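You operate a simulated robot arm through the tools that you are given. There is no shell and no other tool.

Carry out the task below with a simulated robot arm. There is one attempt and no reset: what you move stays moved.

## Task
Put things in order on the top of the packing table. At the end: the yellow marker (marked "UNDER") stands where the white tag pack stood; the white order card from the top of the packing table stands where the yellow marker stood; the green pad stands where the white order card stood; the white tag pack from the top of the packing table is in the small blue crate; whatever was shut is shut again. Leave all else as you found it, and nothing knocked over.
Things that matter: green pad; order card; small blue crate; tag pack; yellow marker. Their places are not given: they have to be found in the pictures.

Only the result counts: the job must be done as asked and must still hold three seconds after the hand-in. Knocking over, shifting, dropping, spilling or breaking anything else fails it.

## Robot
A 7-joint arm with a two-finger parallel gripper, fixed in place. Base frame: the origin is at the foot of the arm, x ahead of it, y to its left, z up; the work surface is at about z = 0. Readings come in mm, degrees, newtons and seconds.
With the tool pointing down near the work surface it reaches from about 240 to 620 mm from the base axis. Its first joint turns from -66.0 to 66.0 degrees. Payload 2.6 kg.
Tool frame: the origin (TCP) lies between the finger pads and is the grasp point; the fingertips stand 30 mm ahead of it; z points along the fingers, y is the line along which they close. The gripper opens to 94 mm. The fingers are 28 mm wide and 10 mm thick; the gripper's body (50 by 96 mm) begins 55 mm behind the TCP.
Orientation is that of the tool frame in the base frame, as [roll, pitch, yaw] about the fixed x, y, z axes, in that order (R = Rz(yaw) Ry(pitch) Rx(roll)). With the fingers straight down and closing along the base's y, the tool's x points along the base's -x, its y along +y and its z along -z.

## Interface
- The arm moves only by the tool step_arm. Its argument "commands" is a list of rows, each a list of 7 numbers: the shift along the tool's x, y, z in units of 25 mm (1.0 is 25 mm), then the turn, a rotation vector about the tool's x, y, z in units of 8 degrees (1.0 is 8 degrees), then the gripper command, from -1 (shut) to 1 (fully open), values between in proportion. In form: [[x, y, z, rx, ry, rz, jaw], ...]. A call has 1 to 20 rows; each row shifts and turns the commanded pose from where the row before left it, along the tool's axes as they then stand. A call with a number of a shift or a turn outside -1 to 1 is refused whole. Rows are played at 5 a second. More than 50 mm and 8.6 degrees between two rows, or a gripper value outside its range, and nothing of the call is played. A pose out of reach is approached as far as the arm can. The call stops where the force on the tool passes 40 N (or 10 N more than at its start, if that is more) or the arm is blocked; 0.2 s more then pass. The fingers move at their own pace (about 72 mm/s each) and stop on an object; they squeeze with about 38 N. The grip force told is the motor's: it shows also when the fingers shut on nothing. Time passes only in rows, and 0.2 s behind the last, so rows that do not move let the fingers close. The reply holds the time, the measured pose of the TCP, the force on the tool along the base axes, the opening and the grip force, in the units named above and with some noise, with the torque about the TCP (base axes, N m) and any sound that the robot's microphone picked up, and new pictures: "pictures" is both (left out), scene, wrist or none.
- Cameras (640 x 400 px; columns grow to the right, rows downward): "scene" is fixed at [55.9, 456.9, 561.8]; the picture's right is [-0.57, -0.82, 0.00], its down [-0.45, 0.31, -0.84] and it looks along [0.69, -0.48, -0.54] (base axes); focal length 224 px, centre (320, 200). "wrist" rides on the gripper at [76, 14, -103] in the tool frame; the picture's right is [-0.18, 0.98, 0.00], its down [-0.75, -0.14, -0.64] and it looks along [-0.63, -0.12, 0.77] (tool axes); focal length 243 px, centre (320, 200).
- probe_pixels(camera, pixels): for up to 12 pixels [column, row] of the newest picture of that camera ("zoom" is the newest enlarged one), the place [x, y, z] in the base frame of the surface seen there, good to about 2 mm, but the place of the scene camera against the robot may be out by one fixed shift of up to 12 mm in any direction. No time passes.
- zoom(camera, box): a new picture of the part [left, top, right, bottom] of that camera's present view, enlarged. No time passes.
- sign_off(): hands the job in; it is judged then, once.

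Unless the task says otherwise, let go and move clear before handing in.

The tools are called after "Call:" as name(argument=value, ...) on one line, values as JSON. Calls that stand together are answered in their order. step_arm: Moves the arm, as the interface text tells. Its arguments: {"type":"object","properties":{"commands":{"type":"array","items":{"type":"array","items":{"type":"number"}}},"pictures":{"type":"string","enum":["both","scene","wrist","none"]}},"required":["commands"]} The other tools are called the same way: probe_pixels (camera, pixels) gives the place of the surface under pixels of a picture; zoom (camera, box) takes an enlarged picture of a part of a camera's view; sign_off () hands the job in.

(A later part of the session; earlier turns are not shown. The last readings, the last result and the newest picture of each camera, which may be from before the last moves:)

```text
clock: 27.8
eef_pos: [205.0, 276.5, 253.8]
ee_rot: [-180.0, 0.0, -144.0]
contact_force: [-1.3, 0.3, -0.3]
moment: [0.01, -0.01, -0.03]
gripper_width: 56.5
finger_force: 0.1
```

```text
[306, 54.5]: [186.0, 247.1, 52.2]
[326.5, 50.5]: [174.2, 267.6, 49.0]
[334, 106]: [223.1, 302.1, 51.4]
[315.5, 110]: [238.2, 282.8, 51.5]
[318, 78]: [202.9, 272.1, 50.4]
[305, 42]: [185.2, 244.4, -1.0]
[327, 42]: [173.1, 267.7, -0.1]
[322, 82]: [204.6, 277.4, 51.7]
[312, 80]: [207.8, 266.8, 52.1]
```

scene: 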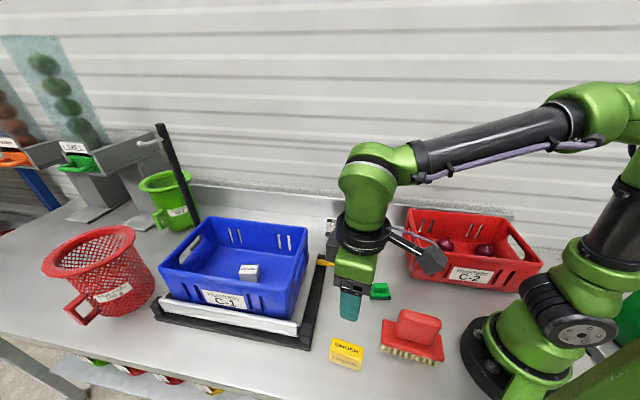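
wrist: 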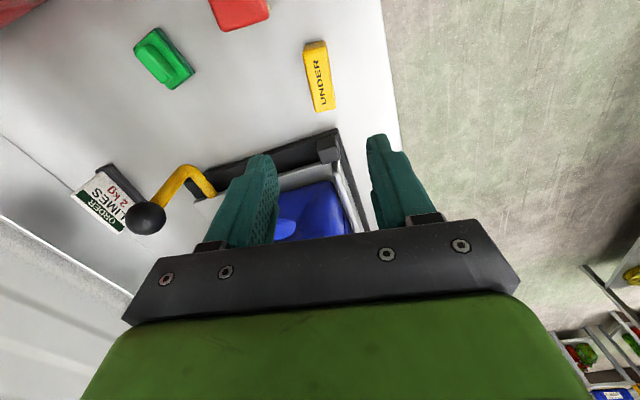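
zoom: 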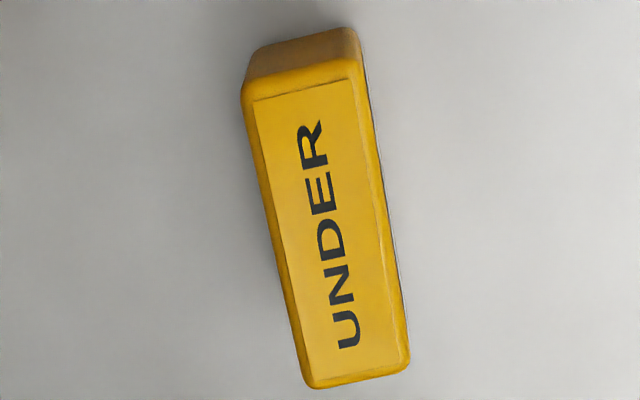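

The marker's centre is (205.6,275) at 35–36°. I'll descend to z≈45, so the fingertips stand about 15 mm above the table.

Call:
step_arm(commands=[[0.013, -0.065, 0.928, 0, 0, 0, 0.2], [0, 0, 0.928, 0, 0, 0, 0.2], [0, 0, 0.928, 0, 0, 0, 0.2], [0, 0, 0.928, 0, 0, 0, 0.2], [0, 0, 0.928, 0, 0, 0, 0.2], [0, 0, 0.928, 0, 0, 0, 0.2], [0, 0, 0.928, 0, 0, 0, 0.2], [0, 0, 0.928, 0, 0, 0, 0.2], [0, 0, 0.928, 0, 0, 0, 0.2], [0, 0, 0, 0, 0, 0, 0.2]], pictures="both")

```text
clock: 30.0
eef_pos: [207.1, 273.8, 44.4]
ee_rot: [179.8, 0.0, -144.0]
contact_force: [-0.9, -0.6, 0.9]
moment: [0.01, -0.01, 0.02]
gripper_width: 56.3
finger_force: 0.0
```

scene: 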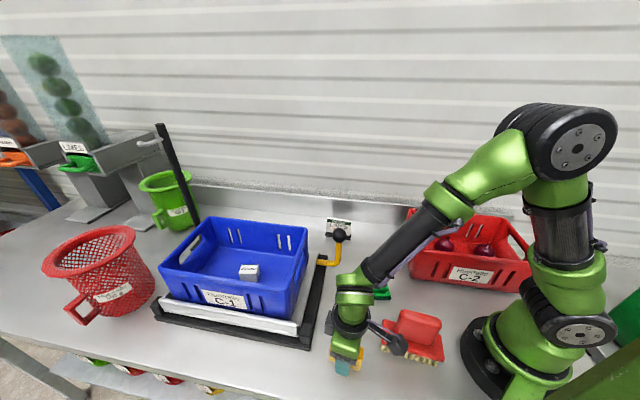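
wrist: 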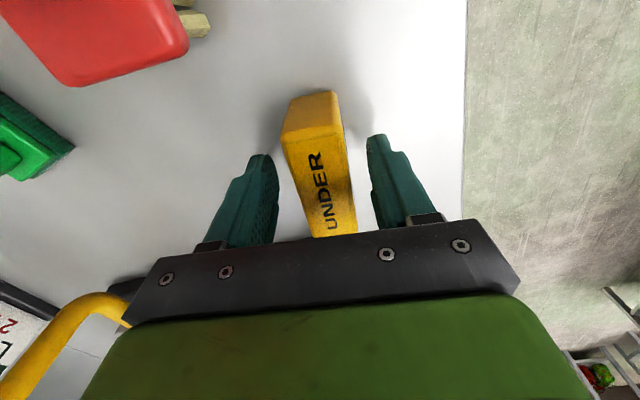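

The marker sits between the fingers at wrist (318,160). I'll close on it.

Call:
step_arm(commands=[[0, 0, 0, 0, 0, 0, 0], [0, 0, 0, 0, 0, 0, -0.3], [0, 0, 0, 0, 0, 0, -0.6], [0, 0, 0, 0, 0, 0, -1], [0, 0, 0, 0, 0, 0, -1], [0, 0, 0, 0, 0, 0, -1]], pictures="wrist")

```text
clock: 31.4
eef_pos: [208.2, 274.6, 45.4]
ee_rot: [-179.9, 0.1, -143.9]
contact_force: [0.0, 0.7, 0.6]
moment: [0.01, -0.02, -0.03]
gripper_width: 31.7
finger_force: 38.2
```

wrist: 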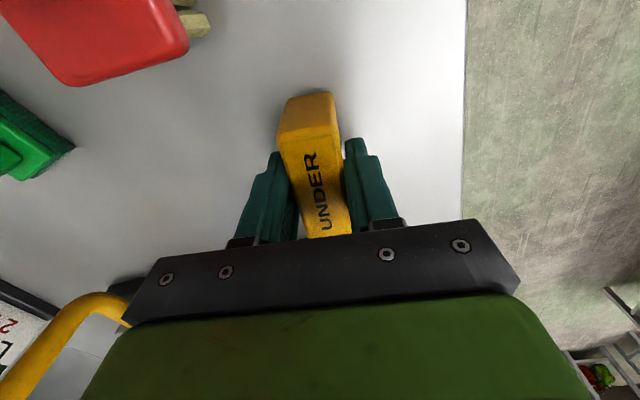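

The marker is gripped at 31.7 mm with no stray force. I'll lift it to z≈265, carry it above the old tag spot (390.3,62.3), and turn it +18° to match the tag's orientation.

Call:
step_arm(commands=[[0, 0, -0.4, 0, 0, 0, -1], [0, 0, -0.9, 0, 0, 0, -1], [0, 0, -0.98, 0, 0, 0, -1], [0, 0, -0.98, 0, 0, 0, -1], [0, 0, -0.98, 0, 0, 0, -1], [0, 0, -0.98, 0, 0, 0, -1], [0, 0, -0.98, 0, 0, 0, -1], [0, 0, -0.98, 0, 0, 0, -1], [0, 0, -0.98, 0, 0, 0, -1], [0, 0, -0.6, 0, 0, 0, -1], [0, 0, 0, 0, 0, 0, -1]], pictures="wrist")

Call:
step_arm(commands=[[-0.077, -0.93, 0, 0, 0, 0, -1], [-0.077, -0.93, 0, 0, 0, 0, -1], [-0.077, -0.93, 0, 0, 0, 0, -1], [-0.077, -0.93, 0, 0, 0, 0, -1], [-0.077, -0.93, 0, 0, 0, 0, -1], [-0.077, -0.93, 0, 0, 0, 0, -1], [-0.077, -0.93, 0, 0, 0, 0, -1], [-0.077, -0.93, 0, 0, 0, 0, -1], [-0.077, -0.93, 0, 0, 0, 0, -1], [-0.077, -0.93, 0, 0, 0, 0, -1], [-0.077, -0.93, 0, 0, 0, 0, -1], [-0.077, -0.93, 0, 0, 0, 0, -1], [0, 0, 0, 0, 0, -0.75, -1], [0, 0, 0, 0, 0, -0.75, -1], [0, 0, 0, 0, 0, -0.75, -1], [0, 0, 0, 0, 0, 0, -1]], pictures="both")

```text
clock: 33.8
eef_pos: [208.2, 273.8, 263.6]
ee_rot: [-179.9, 0.0, -144.0]
contact_force: [-1.2, 0.3, 0.4]
moment: [0.02, 0.0, 0.02]
gripper_width: 31.6
finger_force: 38.5
```

wrist: 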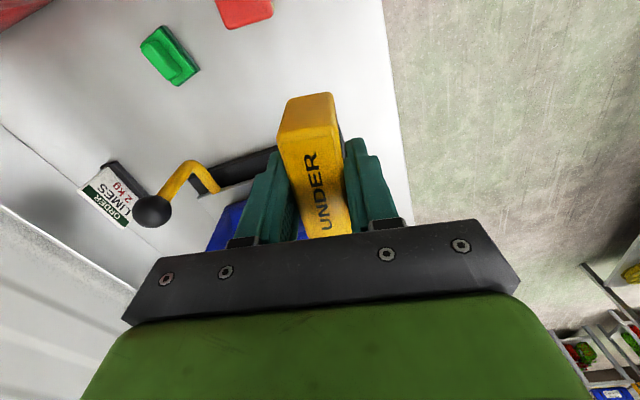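

```text
clock: 37.2
eef_pos: [389.2, 61.1, 263.6]
ee_rot: [180.0, 0.0, -125.9]
contact_force: [0.3, -1.0, -0.2]
moment: [0.02, 0.0, -0.01]
gripper_width: 31.7
finger_force: 38.0
```

scene: 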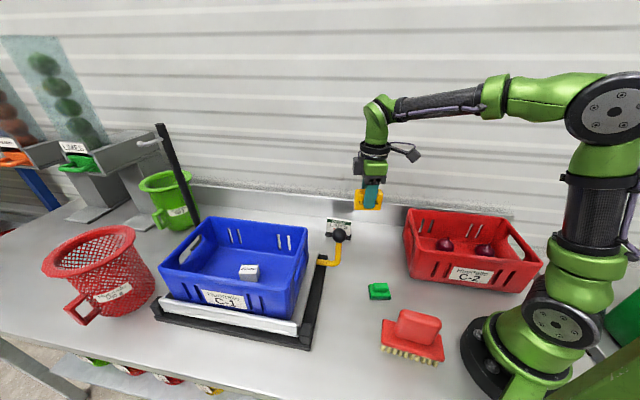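
wrist: 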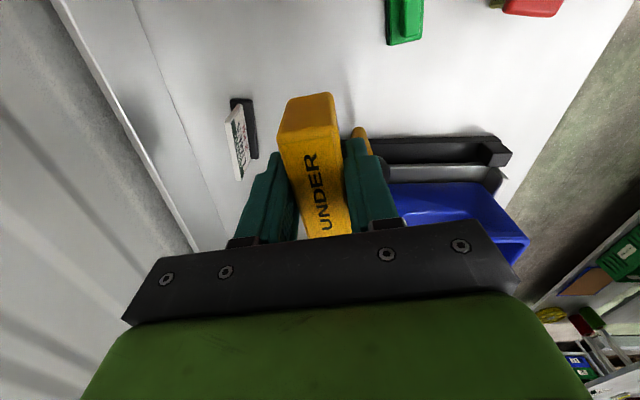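

The marker is above the tag spot. I'll descend with a small correction, slowing near the table.

Call:
step_arm(commands=[[-0.11, -0.01, 0.9, 0, 0, 0, -1], [0, 0, 1, 0, 0, 0, -1], [0, 0, 1, 0, 0, 0, -1], [0, 0, 1, 0, 0, 0, -1], [0, 0, 1, 0, 0, 0, -1], [0, 0, 1, 0, 0, 0, -1], [0, 0, 1, 0, 0, 0, -1], [0, 0, 1, 0, 0, 0, -1], [0, 0, 0.4, 0, 0, 0, -1], [0, 0, 0.1, 0, 0, 0, -1], [0, 0, 0, 0, 0, 0, -1]], pictures="wrist")

```text
clock: 39.6
eef_pos: [390.3, 64.7, 54.6]
ee_rot: [-180.0, 0.0, -126.0]
contact_force: [0.1, -0.1, -0.3]
moment: [0.0, 0.0, 0.03]
gripper_width: 31.6
finger_force: 38.4
```

wrist: 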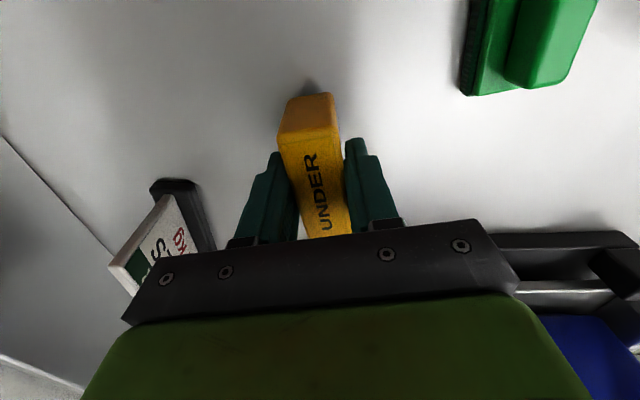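

Call:
step_arm(commands=[[0, 0, 0.15, 0, 0, 0, -1], [0, 0, 0.1, 0, 0, 0, -1], [0, 0, 0.06, 0, 0, 0, -1], [0, 0, 0, 0, 0, 0, -1]], pictures="none")

```text
clock: 40.6
eef_pos: [391.0, 64.5, 45.2]
ee_rot: [-180.0, 0.1, -126.0]
contact_force: [1.1, 0.0, -0.6]
moment: [0.0, 0.02, -0.01]
gripper_width: 31.4
finger_force: 38.2
```

Call:
step_arm(commands=[[0, 0, 0.05, 0, 0, 0, -1], [0, 0, 0.05, 0, 0, 0, -1], [0, 0, 0, 0, 0, 0, -1]], pictures="none")

```text
clock: 41.4
eef_pos: [392.4, 64.8, 46.1]
ee_rot: [-179.9, 0.1, -126.2]
contact_force: [-8.4, -2.3, 26.0]
moment: [-0.24, 0.29, -0.04]
gripper_width: 31.4
finger_force: 38.1
```

There's contact at z≈45 with 26 N. I'll ease off slightly and open the fingers.

Call:
step_arm(commands=[[0, 0, -0.07, 0, 0, 0, -1], [0, 0, 0, 0, 0, 0, -1], [0, 0, 0, 0, 0, 0, -0.2], [0, 0, 0, 0, 0, 0, 0], [0, 0, 0, 0, 0, 0, 0.2], [0, 0, 0, 0, 0, 0, 0.2]], pictures="wrist")

```text
clock: 42.8
eef_pos: [390.4, 65.0, 44.9]
ee_rot: [179.9, 0.0, -125.9]
contact_force: [0.8, -0.6, 1.3]
moment: [0.01, -0.03, -0.01]
gripper_width: 56.4
finger_force: 0.0
```

wrist: 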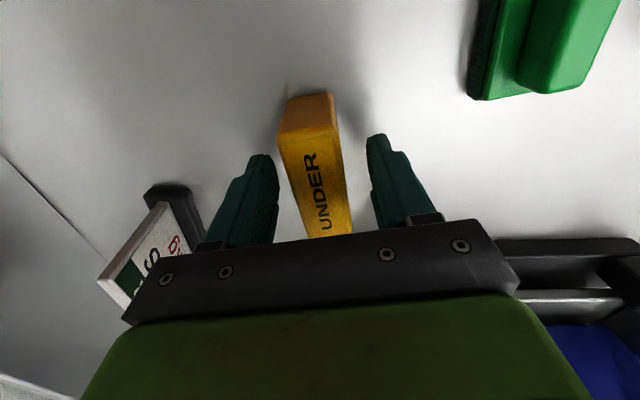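

The marker is standing on the tag's old spot. I'll raise the arm, turn to 40° and go above the order card.

Call:
step_arm(commands=[[0, 0, -0.95, 0, 0, 0, 0.2], [0, 0, -0.95, 0, 0, 0, 0.2], [0, 0, -0.95, 0, 0, 0, 0.2], [0, 0, -0.95, 0, 0, 0, 0.2], [0, 0, -0.95, 0, 0, 0, 0.2], [0, 0, -0.95, 0, 0, 0, 0.2], [0, 0, -0.95, 0, 0, 0, 0.2], [0, 0, -0.95, 0, 0, 0, 0.2], [0, 0, -0.95, 0, 0, 0, 0.2], [0, 0, 0, 0, 0, 0, 0.2]], pictures="both")

```text
clock: 45.0
eef_pos: [390.8, 64.1, 260.2]
ee_rot: [-179.9, 0.0, -126.0]
contact_force: [0.0, 1.1, 0.0]
moment: [-0.05, -0.06, -0.05]
gripper_width: 56.4
finger_force: 0.0
```

scene: 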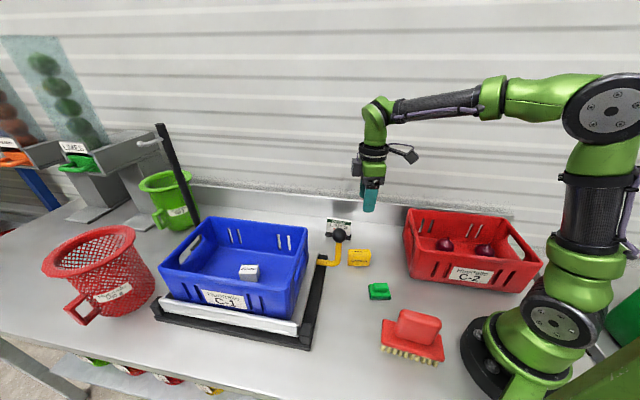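
wrist: 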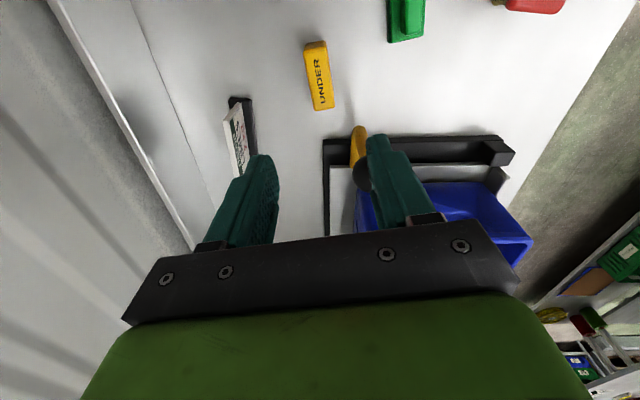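

Call:
probe_pixels(camera="wrist", pixels=[[306, 54.5], [326.5, 50.5], [334, 105], [315.5, 109], [319, 78]])

Call:
step_arm(commands=[[0, 0, 0, 0, 0, 0.875, 0.2], [0, 0, 0, 0, 0, 0.875, 0.2], [-0.705, -0.853, 0, 0, 0, 0, 0.2], [-0.705, -0.853, 0, 0, 0, 0, 0.2], [-0.705, -0.853, 0, 0, 0, 0, 0.2], [-0.705, -0.853, 0, 0, 0, 0, 0.2], [-0.705, -0.853, 0, 0, 0, 0, 0.2], [0, 0, 0, 0, 0, 0, 0.2]], pictures="both")

```text
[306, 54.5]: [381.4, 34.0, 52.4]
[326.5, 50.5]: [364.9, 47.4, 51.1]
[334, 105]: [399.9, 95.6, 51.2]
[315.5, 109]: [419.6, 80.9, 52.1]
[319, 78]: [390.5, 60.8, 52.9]
```

```text
clock: 46.8
eef_pos: [526.7, 38.8, 259.4]
ee_rot: [-179.9, 0.0, -140.1]
contact_force: [-0.5, 0.5, -0.7]
moment: [0.03, 0.02, 0.0]
gripper_width: 56.4
finger_force: 0.0
```

scene: 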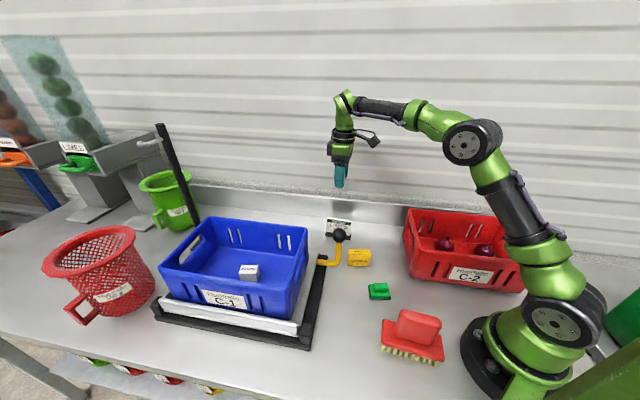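
wrist: 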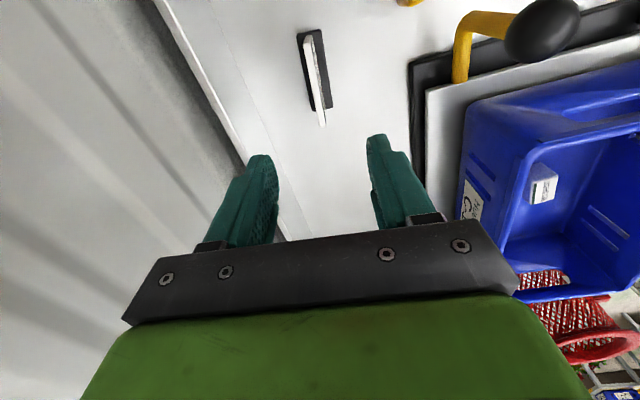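

The marker is now centred at about (391.5,64.5), within 2–3 mm of the tag's old spot. The card is at wrist (316,75), so I'll zoom in on it.

Call:
zoom(camera="wrist", box=[256, 30, 384, 130])

Call:
probe_pixels(camera="wrist", pixels=[[299, 32], [320.5, 31], [331, 107], [310, 108], [307, 40], [313, 80], [322, 124], [319, 60], [316, 100]])

```text
4.00 times, centred on (320, 80) of wrist
```

zoom: 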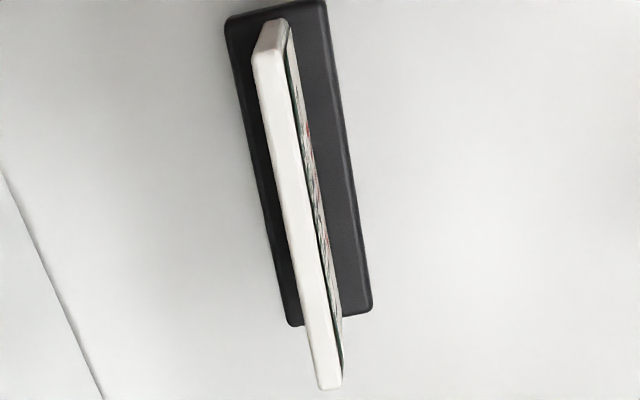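

```text
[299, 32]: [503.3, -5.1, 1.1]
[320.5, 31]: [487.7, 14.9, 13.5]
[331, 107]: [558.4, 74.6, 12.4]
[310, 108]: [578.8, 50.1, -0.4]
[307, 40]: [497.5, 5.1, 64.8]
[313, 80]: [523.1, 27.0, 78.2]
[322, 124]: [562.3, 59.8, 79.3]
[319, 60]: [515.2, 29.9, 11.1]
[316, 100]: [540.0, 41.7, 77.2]
```

Call:
probe_pixels(camera="wrist", pixels=[[298.3, 37], [320.3, 32.5], [331.3, 104.5], [313.2, 109], [305.8, 45.5], [309.3, 44.5], [320.8, 125.5], [324, 125], [312.5, 82], [315.5, 82]])

```text
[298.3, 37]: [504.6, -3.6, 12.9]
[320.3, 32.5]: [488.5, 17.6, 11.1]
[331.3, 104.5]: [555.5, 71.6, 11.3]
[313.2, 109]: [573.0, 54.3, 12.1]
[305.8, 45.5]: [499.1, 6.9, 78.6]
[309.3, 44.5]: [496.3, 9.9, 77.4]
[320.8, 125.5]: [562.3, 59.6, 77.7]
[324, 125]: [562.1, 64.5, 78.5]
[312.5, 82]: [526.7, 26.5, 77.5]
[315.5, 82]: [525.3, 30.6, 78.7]
```

The foot and panel both centre on (530.2,35.1) at about 39.7°, so that is the card's spot. I'll shift 5 mm and descend to z≈56 around the panel.

Call:
step_arm(commands=[[-0.012, -0.203, 0, 0, 0, 0, 0.2], [0, 0, 0.98, 0, 0, 0, 0.2], [0, 0, 0.98, 0, 0, 0, 0.2], [0, 0, 0.98, 0, 0, 0, 0.2], [0, 0, 0.98, 0, 0, 0, 0.2], [0, 0, 0.98, 0, 0, 0, 0.2], [0, 0, 0.98, 0, 0, 0, 0.2], [0, 0, 0.98, 0, 0, 0, 0.2], [0, 0, 0, 0, 0, 0, 0.2]], pictures="wrist")

```text
clock: 48.8
eef_pos: [532.0, 35.7, 87.3]
ee_rot: [179.9, 0.0, -140.0]
contact_force: [0.4, 0.2, 0.0]
moment: [0.0, 0.01, 0.02]
gripper_width: 56.3
finger_force: 0.1
```

wrist: 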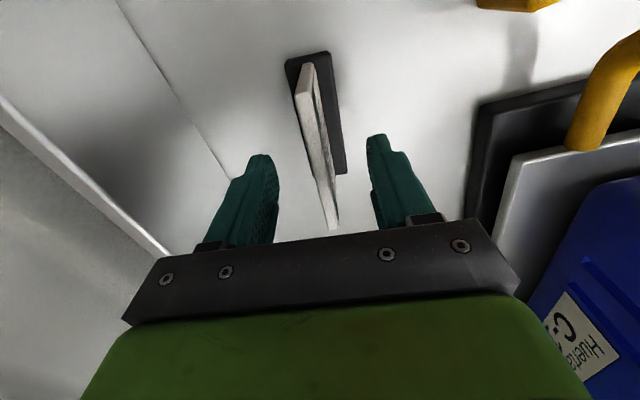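

The card panel is between the fingers and aligned with them. I'll descend the last 31 mm and close slowly.

Call:
step_arm(commands=[[0, 0, 0.62, 0, 0, 0, 0.2], [0, 0, 0.6, 0, 0, 0, 0.2], [0, 0, 0, 0, 0, 0, 0.2]], pictures="wrist")

Call:
step_arm(commands=[[0, 0, 0, 0, 0, 0, 0], [0, 0, 0, 0, 0, 0, -0.2], [0, 0, 0, 0, 0, 0, -0.4], [0, 0, 0, 0, 0, 0, -0.6], [0, 0, 0, 0, 0, 0, -0.8], [0, 0, 0, 0, 0, 0, -1], [0, 0, 0, 0, 0, 0, -1], [0, 0, 0, 0, 0, 0, -1]], pictures="both")

```text
clock: 49.6
eef_pos: [531.6, 35.9, 57.3]
ee_rot: [180.0, 0.0, -140.1]
contact_force: [-0.3, 0.1, 1.2]
moment: [0.04, 0.01, 0.02]
gripper_width: 56.3
finger_force: 0.1
```

wrist: 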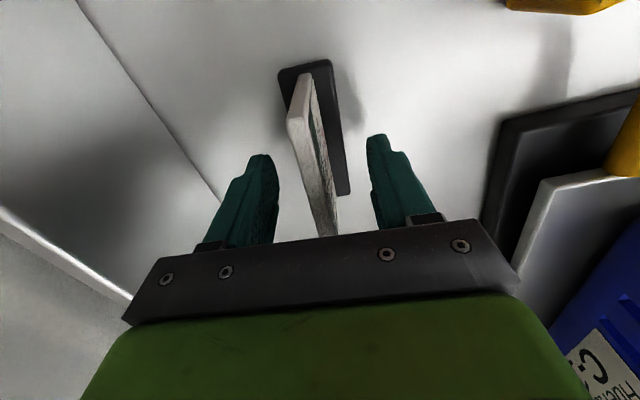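

```text
clock: 51.4
eef_pos: [530.8, 36.3, 56.3]
ee_rot: [-180.0, -0.1, -140.0]
contact_force: [-0.3, -0.4, -0.2]
moment: [0.0, 0.0, 0.0]
gripper_width: 11.7
finger_force: 38.2
```

scene: 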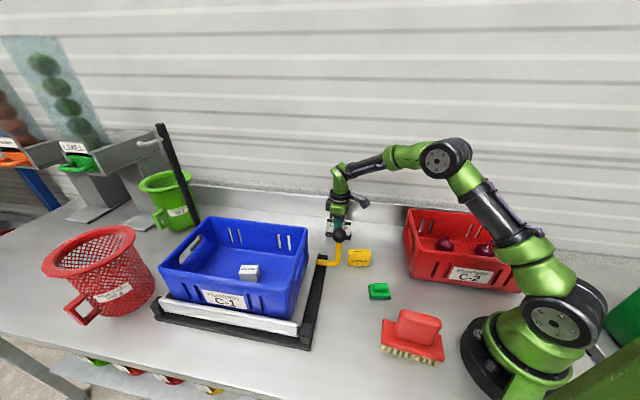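
wrist: 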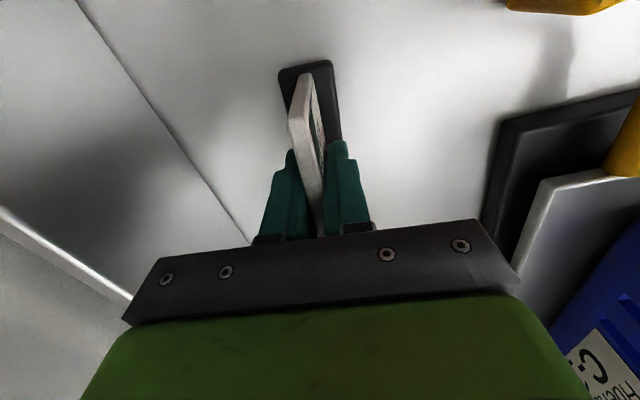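

The card is gripped at 11.7 mm, and the foot hasn't moved. I'll lift it to z≈291, well above the knob, and check it hangs true.

Call:
step_arm(commands=[[0, 0, -0.3, 0, 0, 0, -1], [0, 0, -0.8, 0, 0, 0, -1], [0, 0, -0.94, 0, 0, 0, -1], [0, 0, -0.94, 0, 0, 0, -1], [0, 0, -0.94, 0, 0, 0, -1], [0, 0, -0.94, 0, 0, 0, -1], [0, 0, -0.94, 0, 0, 0, -1], [0, 0, -0.94, 0, 0, 0, -1], [0, 0, -0.94, 0, 0, 0, -1], [0, 0, -0.94, 0, 0, 0, -1], [0, 0, -0.8, 0, 0, 0, -1], [0, 0, 0, 0, 0, 0, -1]], pictures="both")

```text
clock: 54.0
eef_pos: [530.0, 34.2, 292.7]
ee_rot: [180.0, 0.0, -140.0]
contact_force: [-0.6, -0.4, -1.0]
moment: [-0.04, 0.0, 0.01]
gripper_width: 11.8
finger_force: 37.6
```

scene: 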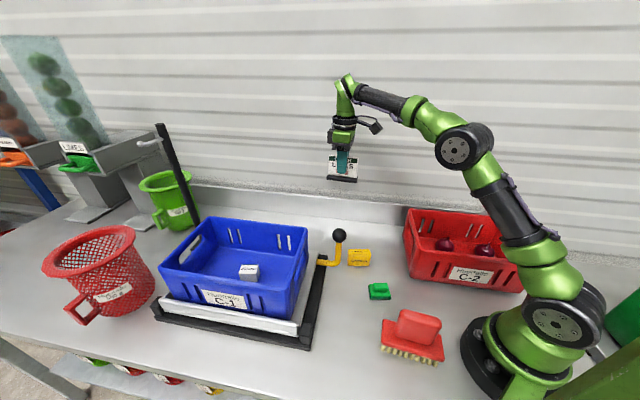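
wrist: 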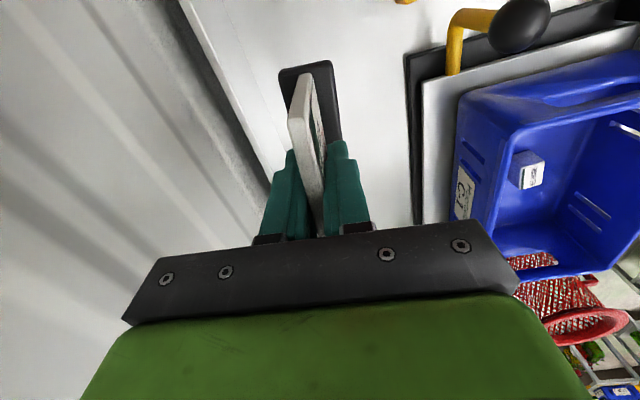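

The card hangs level. I'll carry it to above the marker's old spot (about 206.7,275.9) and turn −4° to match the marker's yaw.

Call:
step_arm(commands=[[0.222, 0.923, 0, 0, 0, 0, -1], [0.222, 0.923, 0, 0, 0, 0, -1], [0.222, 0.923, 0, 0, 0, 0, -1], [0.222, 0.923, 0, 0, 0, 0, -1], [0.222, 0.923, 0, 0, 0, 0, -1], [0.222, 0.923, 0, 0, 0, 0, -1], [0.222, 0.923, 0, 0, 0, 0, -1], [0.222, 0.923, 0, 0, 0, 0, -1], [0.222, 0.923, 0, 0, 0, 0, -1], [0.222, 0.923, 0, 0, 0, 0, -1], [0.222, 0.923, 0, 0, 0, 0, -1], [0.222, 0.923, 0, 0, 0, 0, -1], [0.222, 0.923, 0, 0, 0, 0, -1], [0.222, 0.923, 0, 0, 0, 0, -1], [0.222, 0.923, 0, 0, 0, 0, -1], [0.222, 0.923, 0, 0, 0, 0, -1], [0.222, 0.923, 0, 0, 0, 0, -1], [0, 0, 0, 0, 0, 0.5, -1], [0, 0, 0, 0, 0, 0, -1]], pictures="both")

```text
clock: 58.0
eef_pos: [205.8, 277.3, 293.7]
ee_rot: [-179.9, 0.0, -144.0]
contact_force: [0.6, -0.7, -1.4]
moment: [-0.02, 0.03, 0.01]
gripper_width: 11.7
finger_force: 38.2
```

scene: 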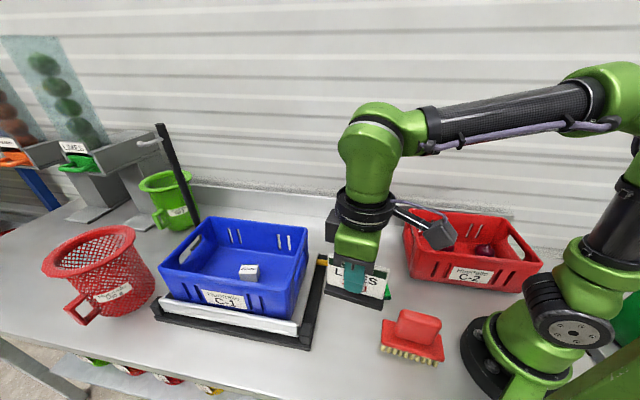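
wrist: 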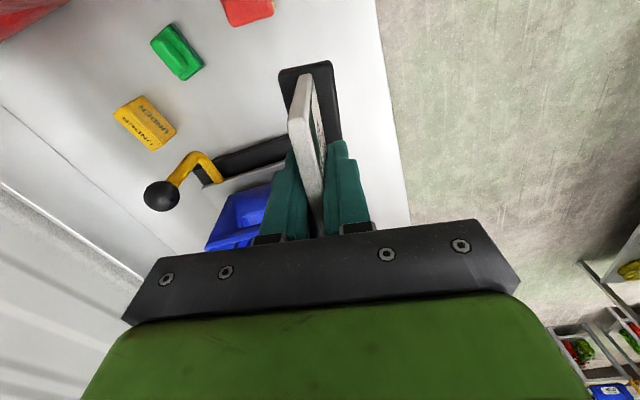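

The card is above the marker's old spot. I'll descend with a small correction, slowing near the table.

Call:
step_arm(commands=[[0.007, -0.044, 0.9, 0, 0, 0, -1], [0, 0, 1, 0, 0, 0, -1], [0, 0, 1, 0, 0, 0, -1], [0, 0, 1, 0, 0, 0, -1], [0, 0, 1, 0, 0, 0, -1], [0, 0, 1, 0, 0, 0, -1], [0, 0, 1, 0, 0, 0, -1], [0, 0, 1, 0, 0, 0, -1], [0, 0, 0.9, 0, 0, 0, -1], [0, 0, 0.35, 0, 0, 0, -1], [0, 0, 0, 0, 0, 0, -1]], pictures="both")

```text
clock: 60.4
eef_pos: [206.8, 275.7, 63.7]
ee_rot: [-180.0, 0.0, -144.1]
contact_force: [0.0, -1.0, -0.3]
moment: [0.0, 0.0, 0.02]
gripper_width: 11.8
finger_force: 38.1
```

scene: 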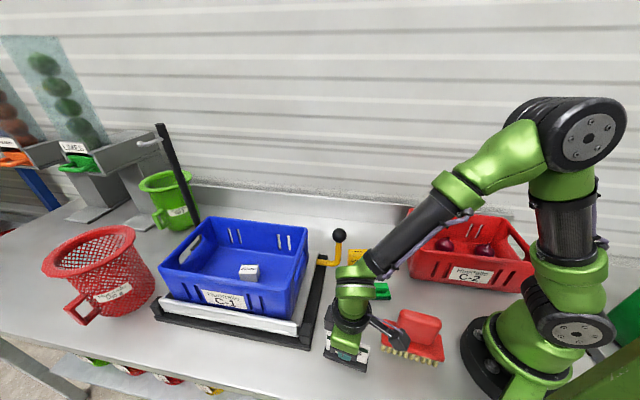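
wrist: 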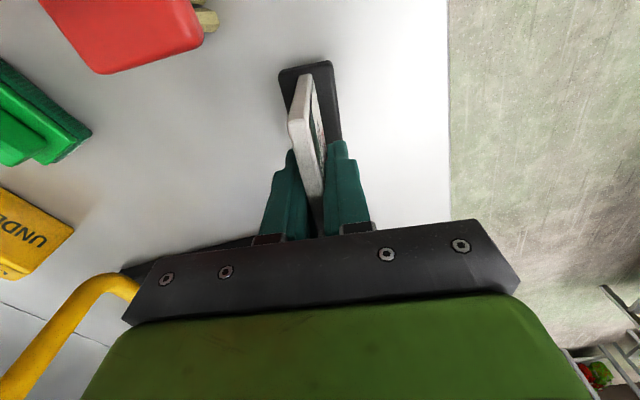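

The area around the foot is clear. I'll lower the last few millimetres gently.

Call:
step_arm(commands=[[0, 0, 0.15, 0, 0, 0, -1], [0, 0, 0.08, 0, 0, 0, -1], [0, 0, 0.05, 0, 0, 0, -1], [0, 0, 0, 0, 0, 0, -1]], pictures="none")

```text
clock: 61.4
eef_pos: [206.4, 275.5, 58.1]
ee_rot: [179.9, 0.0, -144.0]
contact_force: [-0.5, -1.1, -0.6]
moment: [0.03, 0.02, 0.01]
gripper_width: 11.5
finger_force: 37.7
```

Call:
step_arm(commands=[[0, 0, 0.05, 0, 0, 0, -1], [0, 0, 0.05, 0, 0, 0, -1], [0, 0, 0, 0, 0, 0, -1]], pictures="none")

```text
clock: 62.2
eef_pos: [208.3, 275.4, 56.3]
ee_rot: [180.0, 0.1, -144.0]
contact_force: [-4.0, -7.5, 28.2]
moment: [0.0, -0.05, 0.0]
gripper_width: 11.9
finger_force: 38.0
```

There's contact at z≈56 with 28 N. I'll ease off and open the fingers slowly.

Call:
step_arm(commands=[[0, 0, -0.06, 0, 0, 0, -1], [0, 0, 0, 0, 0, 0, -1], [0, 0, 0, 0, 0, 0, -0.6], [0, 0, 0, 0, 0, 0, -0.3], [0, 0, 0, 0, 0, 0, 0], [0, 0, 0, 0, 0, 0, 0.2], [0, 0, 0, 0, 0, 0, 0.2]], pictures="wrist")

```text
clock: 63.8
eef_pos: [207.2, 275.6, 56.2]
ee_rot: [180.0, 0.0, -144.0]
contact_force: [0.6, 0.0, 0.0]
moment: [0.02, -0.02, -0.02]
gripper_width: 56.5
finger_force: 0.1
```

wrist: 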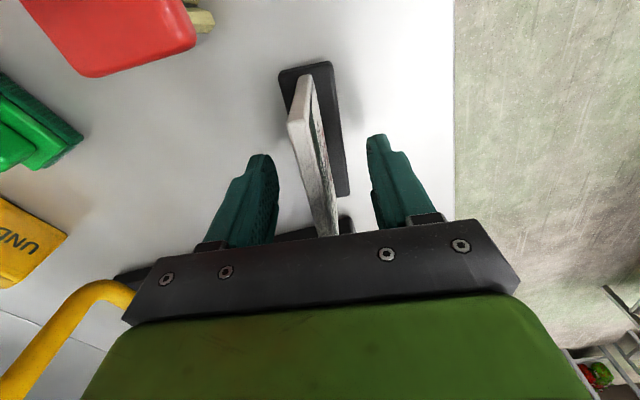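

The card is standing and released. I'll raise the arm straight up and check its place.

Call:
step_arm(commands=[[0, 0, -0.6, 0, 0, 0, 0.2], [0, 0, -0.95, 0, 0, 0, 0.2], [0, 0, -0.95, 0, 0, 0, 0.2], [0, 0, -0.95, 0, 0, 0, 0.2], [0, 0, -0.95, 0, 0, 0, 0.2], [0, 0, -0.95, 0, 0, 0, 0.2], [0, 0, -0.95, 0, 0, 0, 0.2], [0, 0, -0.95, 0, 0, 0, 0.2], [0, 0, -0.95, 0, 0, 0, 0.2], [0, 0, 0, 0, 0, 0, 0.2]], pictures="both")

Call:
zoom(camera="wrist", box=[256, 30, 384, 110])

```text
clock: 66.0
eef_pos: [207.3, 276.9, 262.6]
ee_rot: [180.0, 0.0, -144.1]
contact_force: [0.1, 0.0, 0.5]
moment: [-0.03, -0.01, 0.02]
gripper_width: 56.5
finger_force: 0.0
```

scene: 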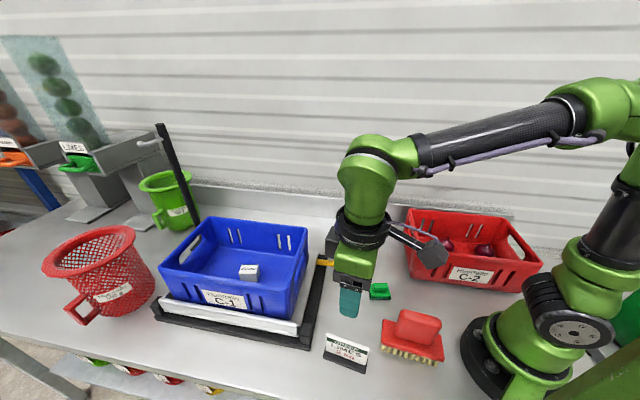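
wrist: 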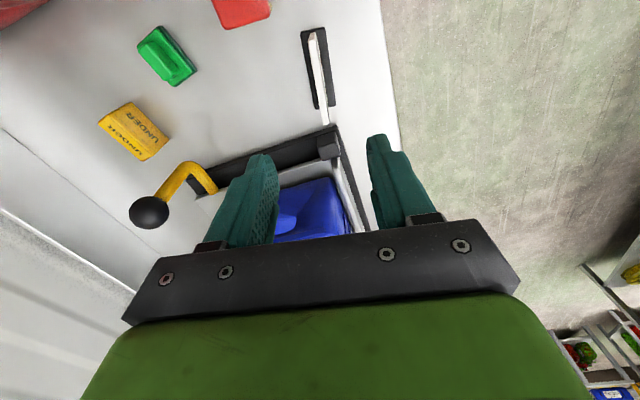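

```text
5.00 times, centred on (320, 70) of wrist
```

zoom: 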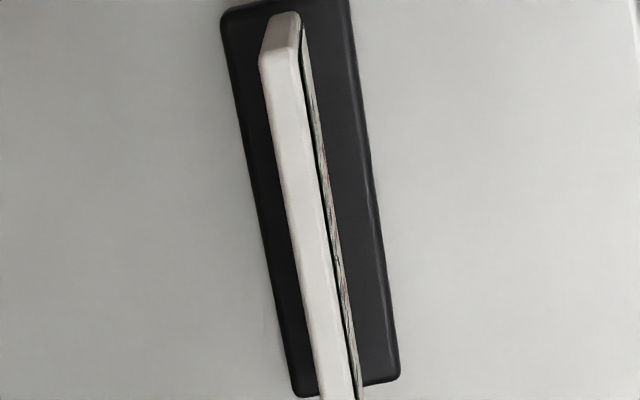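

Call:
probe_pixels(camera="wrist", pixels=[[303, 34.5], [324, 31.5], [333.8, 103.5], [317, 106.5], [311, 45], [321, 90], [160, 55], [168, 45]])

```text
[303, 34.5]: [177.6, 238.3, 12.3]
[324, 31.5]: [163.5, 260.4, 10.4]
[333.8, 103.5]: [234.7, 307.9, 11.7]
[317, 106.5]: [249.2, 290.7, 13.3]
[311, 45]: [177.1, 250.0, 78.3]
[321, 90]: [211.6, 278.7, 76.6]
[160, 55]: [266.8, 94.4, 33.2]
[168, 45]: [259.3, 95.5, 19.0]
```

The card is centred at about (206,274), matching the marker's old place. Next I'll go above the green pad at (277,91) with the tool at 54°.

Call:
step_arm(commands=[[0, 0, 0, 0, 0, -0.75, 0.2], [0, 0, 0, 0, 0, -0.75, 0.2], [0, 0, 0, 0, 0, -0.75, 0.2], [0.623, -0.947, 0, 0, 0, 0, 0.2], [0.623, -0.947, 0, 0, 0, 0, 0.2], [0.623, -0.947, 0, 0, 0, 0, 0.2], [0.623, -0.947, 0, 0, 0, 0, 0.2], [0.623, -0.947, 0, 0, 0, 0, 0.2], [0.623, -0.947, 0, 0, 0, 0, 0.2], [0.623, -0.947, 0, 0, 0, 0, 0.2], [0, 0, 0, 0, 0, 0, 0.2]], pictures="both")

Call:
zoom(camera="wrist", box=[256, 30, 384, 110])

```text
clock: 68.4
eef_pos: [276.8, 90.6, 261.8]
ee_rot: [-179.9, 0.0, -125.9]
contact_force: [-0.4, 0.3, -1.0]
moment: [0.04, 0.0, 0.01]
gripper_width: 56.2
finger_force: 0.1
```

scene: 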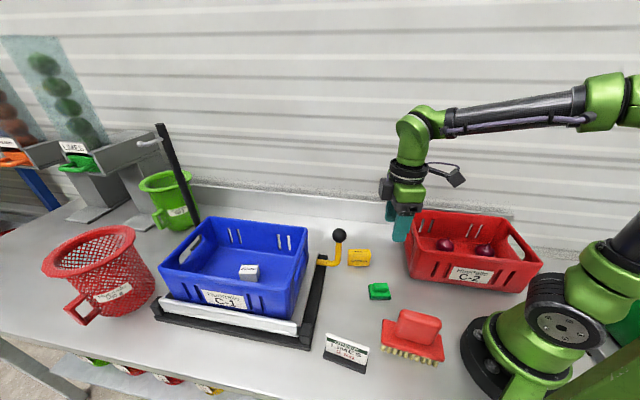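
wrist: 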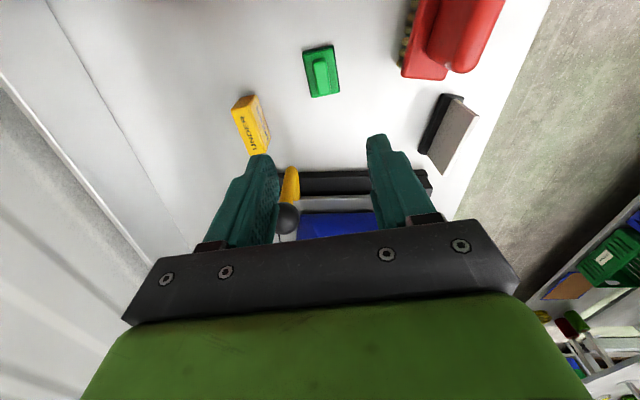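

```text
5.00 times, centred on (320, 70) of wrist
```

zoom: 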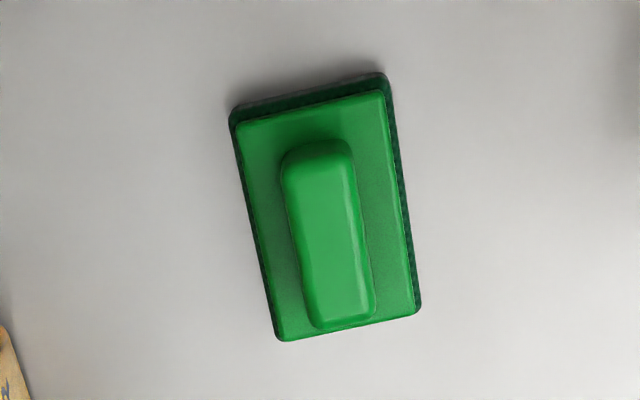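

Call:
probe_pixels(camera="wrist", pixels=[[304.5, 55.2], [331.6, 49.6], [337.6, 90.8], [312.8, 96], [314.5, 63.5], [324.5, 61.5], [329, 88.5], [319, 92], [321, 78], [301.5, 54], [333.5, 46]])

```text
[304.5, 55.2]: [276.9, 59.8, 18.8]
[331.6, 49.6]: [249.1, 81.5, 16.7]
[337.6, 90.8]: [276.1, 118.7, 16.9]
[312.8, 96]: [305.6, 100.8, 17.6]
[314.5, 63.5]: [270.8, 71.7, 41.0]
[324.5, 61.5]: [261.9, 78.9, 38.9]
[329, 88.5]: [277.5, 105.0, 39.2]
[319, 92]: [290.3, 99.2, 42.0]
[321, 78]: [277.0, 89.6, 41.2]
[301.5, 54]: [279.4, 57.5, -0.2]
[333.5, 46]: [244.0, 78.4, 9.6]
```

The pad's centre is (276.8,90.5) at 54–55°, with its handle top at z≈41 and base top at z≈18. I'll descend to z≈52 so the fingertips stay just above the base, around the handle.

Call:
step_arm(commands=[[0, 0, 0.93, 0, 0, 0, 0.2], [0, 0, 0.93, 0, 0, 0, 0.2], [0, 0, 0.93, 0, 0, 0, 0.2], [0, 0, 0.93, 0, 0, 0, 0.2], [0, 0, 0.93, 0, 0, 0, 0.2], [0, 0, 0.93, 0, 0, 0, 0.2], [0, 0, 0.93, 0, 0, 0, 0.2], [0, 0, 0.93, 0, 0, 0, 0.2], [0, 0, 0.93, 0, 0, 0, 0.2], [0, 0, 0, 0, 0, 0, 0.2]], pictures="both")

```text
clock: 70.6
eef_pos: [276.2, 88.5, 52.3]
ee_rot: [-180.0, 0.0, -126.1]
contact_force: [0.4, -0.7, 0.1]
moment: [0.0, -0.03, -0.01]
gripper_width: 56.3
finger_force: 0.1
```

scene: 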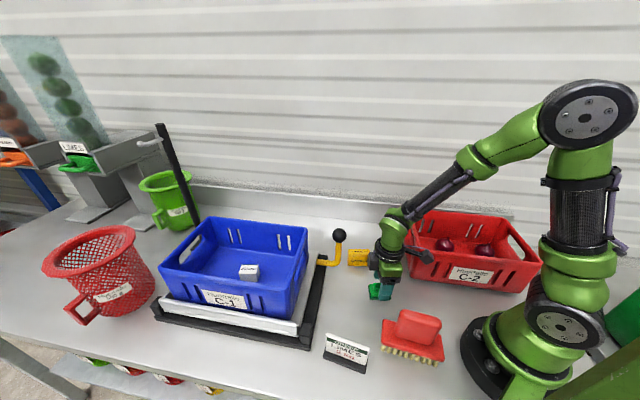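
wrist: 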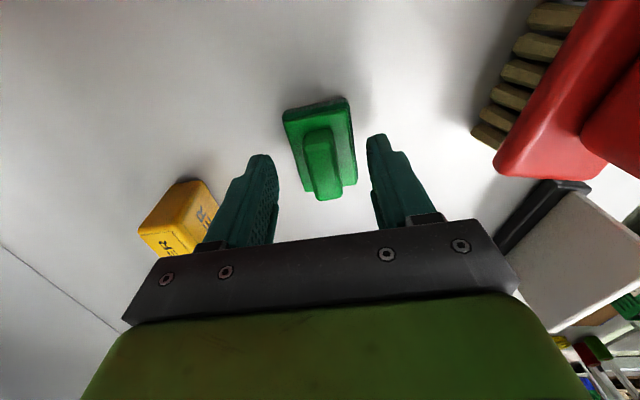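

The handle is centred between the fingers at wrist (322,165), with the tips just above the base. I'll close slowly.

Call:
step_arm(commands=[[0, 0, 0, 0, 0, 0, 0], [0, 0, 0, 0, 0, 0, -0.2], [0, 0, 0, 0, 0, 0, -0.4], [0, 0, 0, 0, 0, 0, -0.6], [0, 0, 0, 0, 0, 0, -1], [0, 0, 0, 0, 0, 0, -1], [0, 0, 0, 0, 0, 0, -1]], pictures="wrist")

```text
clock: 72.2
eef_pos: [275.6, 90.0, 53.1]
ee_rot: [-180.0, 0.1, -126.0]
contact_force: [0.5, 0.2, 1.1]
moment: [0.01, -0.04, -0.01]
gripper_width: 16.7
finger_force: 38.2
```

wrist: 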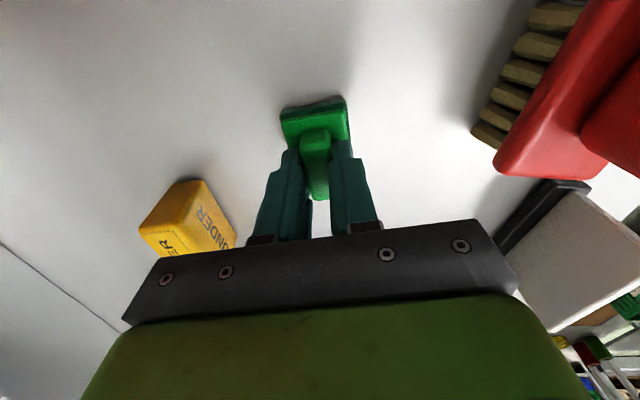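

The handle is gripped at 16.7 mm with no stray force. I'll lift, checking the pad comes up level, then carry it toward the card's old spot.

Call:
step_arm(commands=[[0, 0, -0.3, 0, 0, 0, -1], [0, 0, -0.6, 0, 0, 0, -1], [0, 0, -0.95, 0, 0, 0, -1], [0, 0, -0.95, 0, 0, 0, -1], [0, 0, -0.95, 0, 0, 0, -1], [0, 0, -0.95, 0, 0, 0, -1], [0, 0, -0.95, 0, 0, 0, -1], [0, 0, -0.95, 0, 0, 0, -1], [0, 0, -0.95, 0, 0, 0, -1], [0, 0, -0.95, 0, 0, 0, -1], [0, 0, 0, 0, 0, 0, -1]], pictures="wrist")

Call:
step_arm(commands=[[-0.417, -0.95, 0, 0, 0, 0, -1], [-0.417, -0.95, 0, 0, 0, 0, -1], [-0.417, -0.95, 0, 0, 0, 0, -1], [-0.417, -0.95, 0, 0, 0, 0, -1], [-0.417, -0.95, 0, 0, 0, 0, -1], [-0.417, -0.95, 0, 0, 0, 0, -1], [-0.417, -0.95, 0, 0, 0, 0, -1], [-0.417, -0.95, 0, 0, 0, 0, -1], [-0.417, -0.95, 0, 0, 0, 0, -1], [-0.417, -0.95, 0, 0, 0, 0, -1], [0, 0, 0, 0, 0, 0.875, -1], [0, 0, 0, 0, 0, 0.875, -1], [0, 0, 0, 0, 0, 0, -1]], pictures="both")

```text
clock: 74.6
eef_pos: [277.5, 90.1, 265.8]
ee_rot: [180.0, 0.0, -126.1]
contact_force: [-0.8, 0.1, -0.5]
moment: [-0.02, -0.03, -0.01]
gripper_width: 16.6
finger_force: 38.5
```

wrist: 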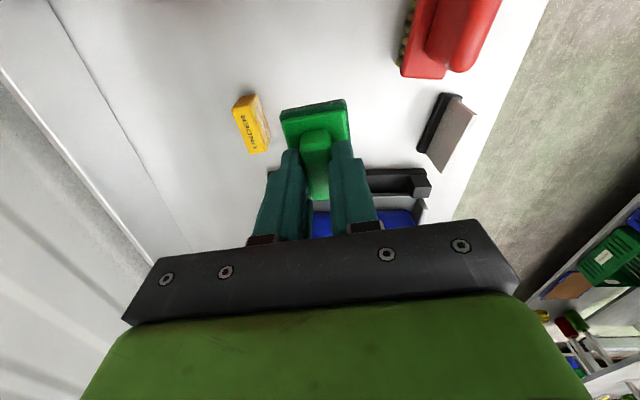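

```text
clock: 77.4
eef_pos: [530.0, 34.4, 266.2]
ee_rot: [180.0, 0.0, -140.0]
contact_force: [0.0, 0.2, -0.9]
moment: [0.02, -0.01, -0.02]
gripper_width: 16.9
finger_force: 38.0
```

scene: 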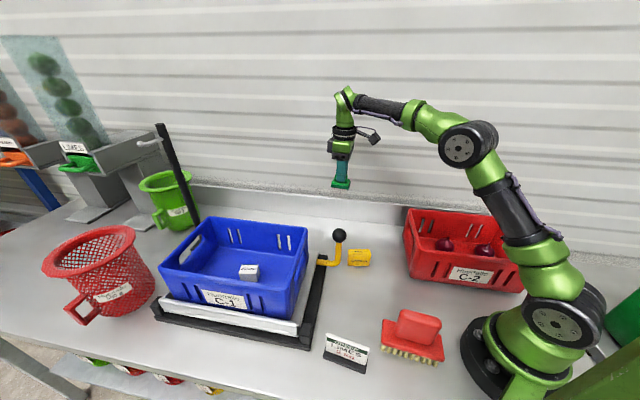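
wrist: 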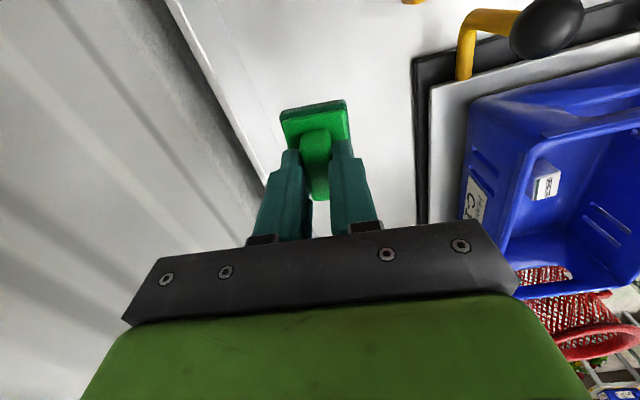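

The pad is level and above the card's old spot at (530,34.4). I'll descend, slowing before the table.

Call:
step_arm(commands=[[0, 0, 0.9, 0, 0, 0, -1], [0, 0, 0.98, 0, 0, 0, -1], [0, 0, 0.98, 0, 0, 0, -1], [0, 0, 0.98, 0, 0, 0, -1], [0, 0, 0.98, 0, 0, 0, -1], [0, 0, 0.98, 0, 0, 0, -1], [0, 0, 0.98, 0, 0, 0, -1], [0, 0, 0.98, 0, 0, 0, -1], [0, 0, 0.4, 0, 0, 0, -1], [0, 0, 0, 0, 0, 0, -1]], pictures="wrist")

```text
clock: 79.6
eef_pos: [531.7, 33.8, 61.6]
ee_rot: [-179.9, 0.0, -140.1]
contact_force: [-0.6, -0.4, -0.8]
moment: [-0.01, -0.01, -0.03]
gripper_width: 16.7
finger_force: 38.0
```

wrist: 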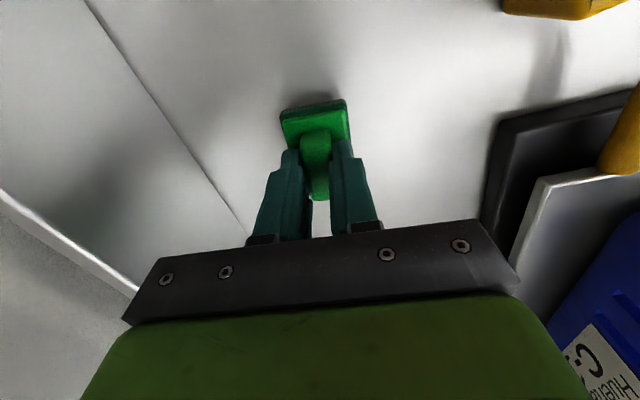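

Call:
step_arm(commands=[[0, 0, 0.15, 0, 0, 0, -1], [0, 0, 0.1, 0, 0, 0, -1], [0, 0, 0.05, 0, 0, 0, -1], [0, 0, 0, 0, 0, 0, -1]], pictures="none")

```text
clock: 80.6
eef_pos: [529.3, 33.4, 54.5]
ee_rot: [179.9, 0.1, -139.9]
contact_force: [-0.3, -0.2, -0.8]
moment: [0.0, -0.01, 0.01]
gripper_width: 16.8
finger_force: 38.1
```

Call:
step_arm(commands=[[0, 0, 0.05, 0, 0, 0, -1], [0, 0, 0.05, 0, 0, 0, -1], [0, 0, 0, 0, 0, 0, -1]], pictures="none")

```text
clock: 81.4
eef_pos: [530.7, 33.3, 52.5]
ee_rot: [180.0, 0.1, -140.1]
contact_force: [-4.2, 0.5, 10.0]
moment: [-0.03, 0.23, -0.02]
gripper_width: 16.6
finger_force: 37.8
```

There's light contact (10 N) at z≈52.5. I'll open slowly to release the pad.

Call:
step_arm(commands=[[0, 0, 0, 0, 0, 0, -0.6], [0, 0, 0, 0, 0, 0, -0.4], [0, 0, 0, 0, 0, 0, -0.1], [0, 0, 0, 0, 0, 0, 0.2], [0, 0, 0, 0, 0, 0, 0.2]], pictures="wrist")

```text
clock: 82.6
eef_pos: [530.8, 33.7, 51.6]
ee_rot: [-180.0, 0.0, -140.0]
contact_force: [-0.4, 0.9, 0.0]
moment: [0.0, -0.01, -0.04]
gripper_width: 56.7
finger_force: 0.1
```

wrist: 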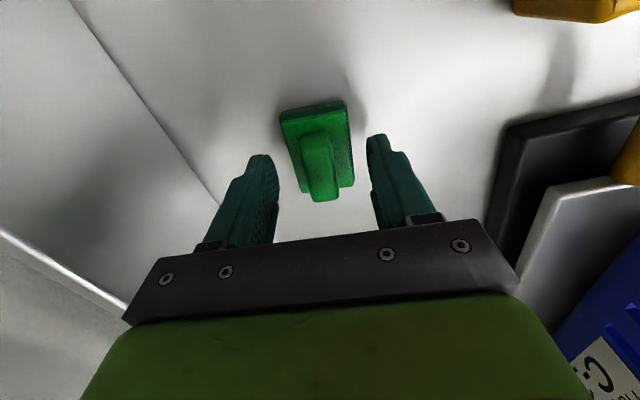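

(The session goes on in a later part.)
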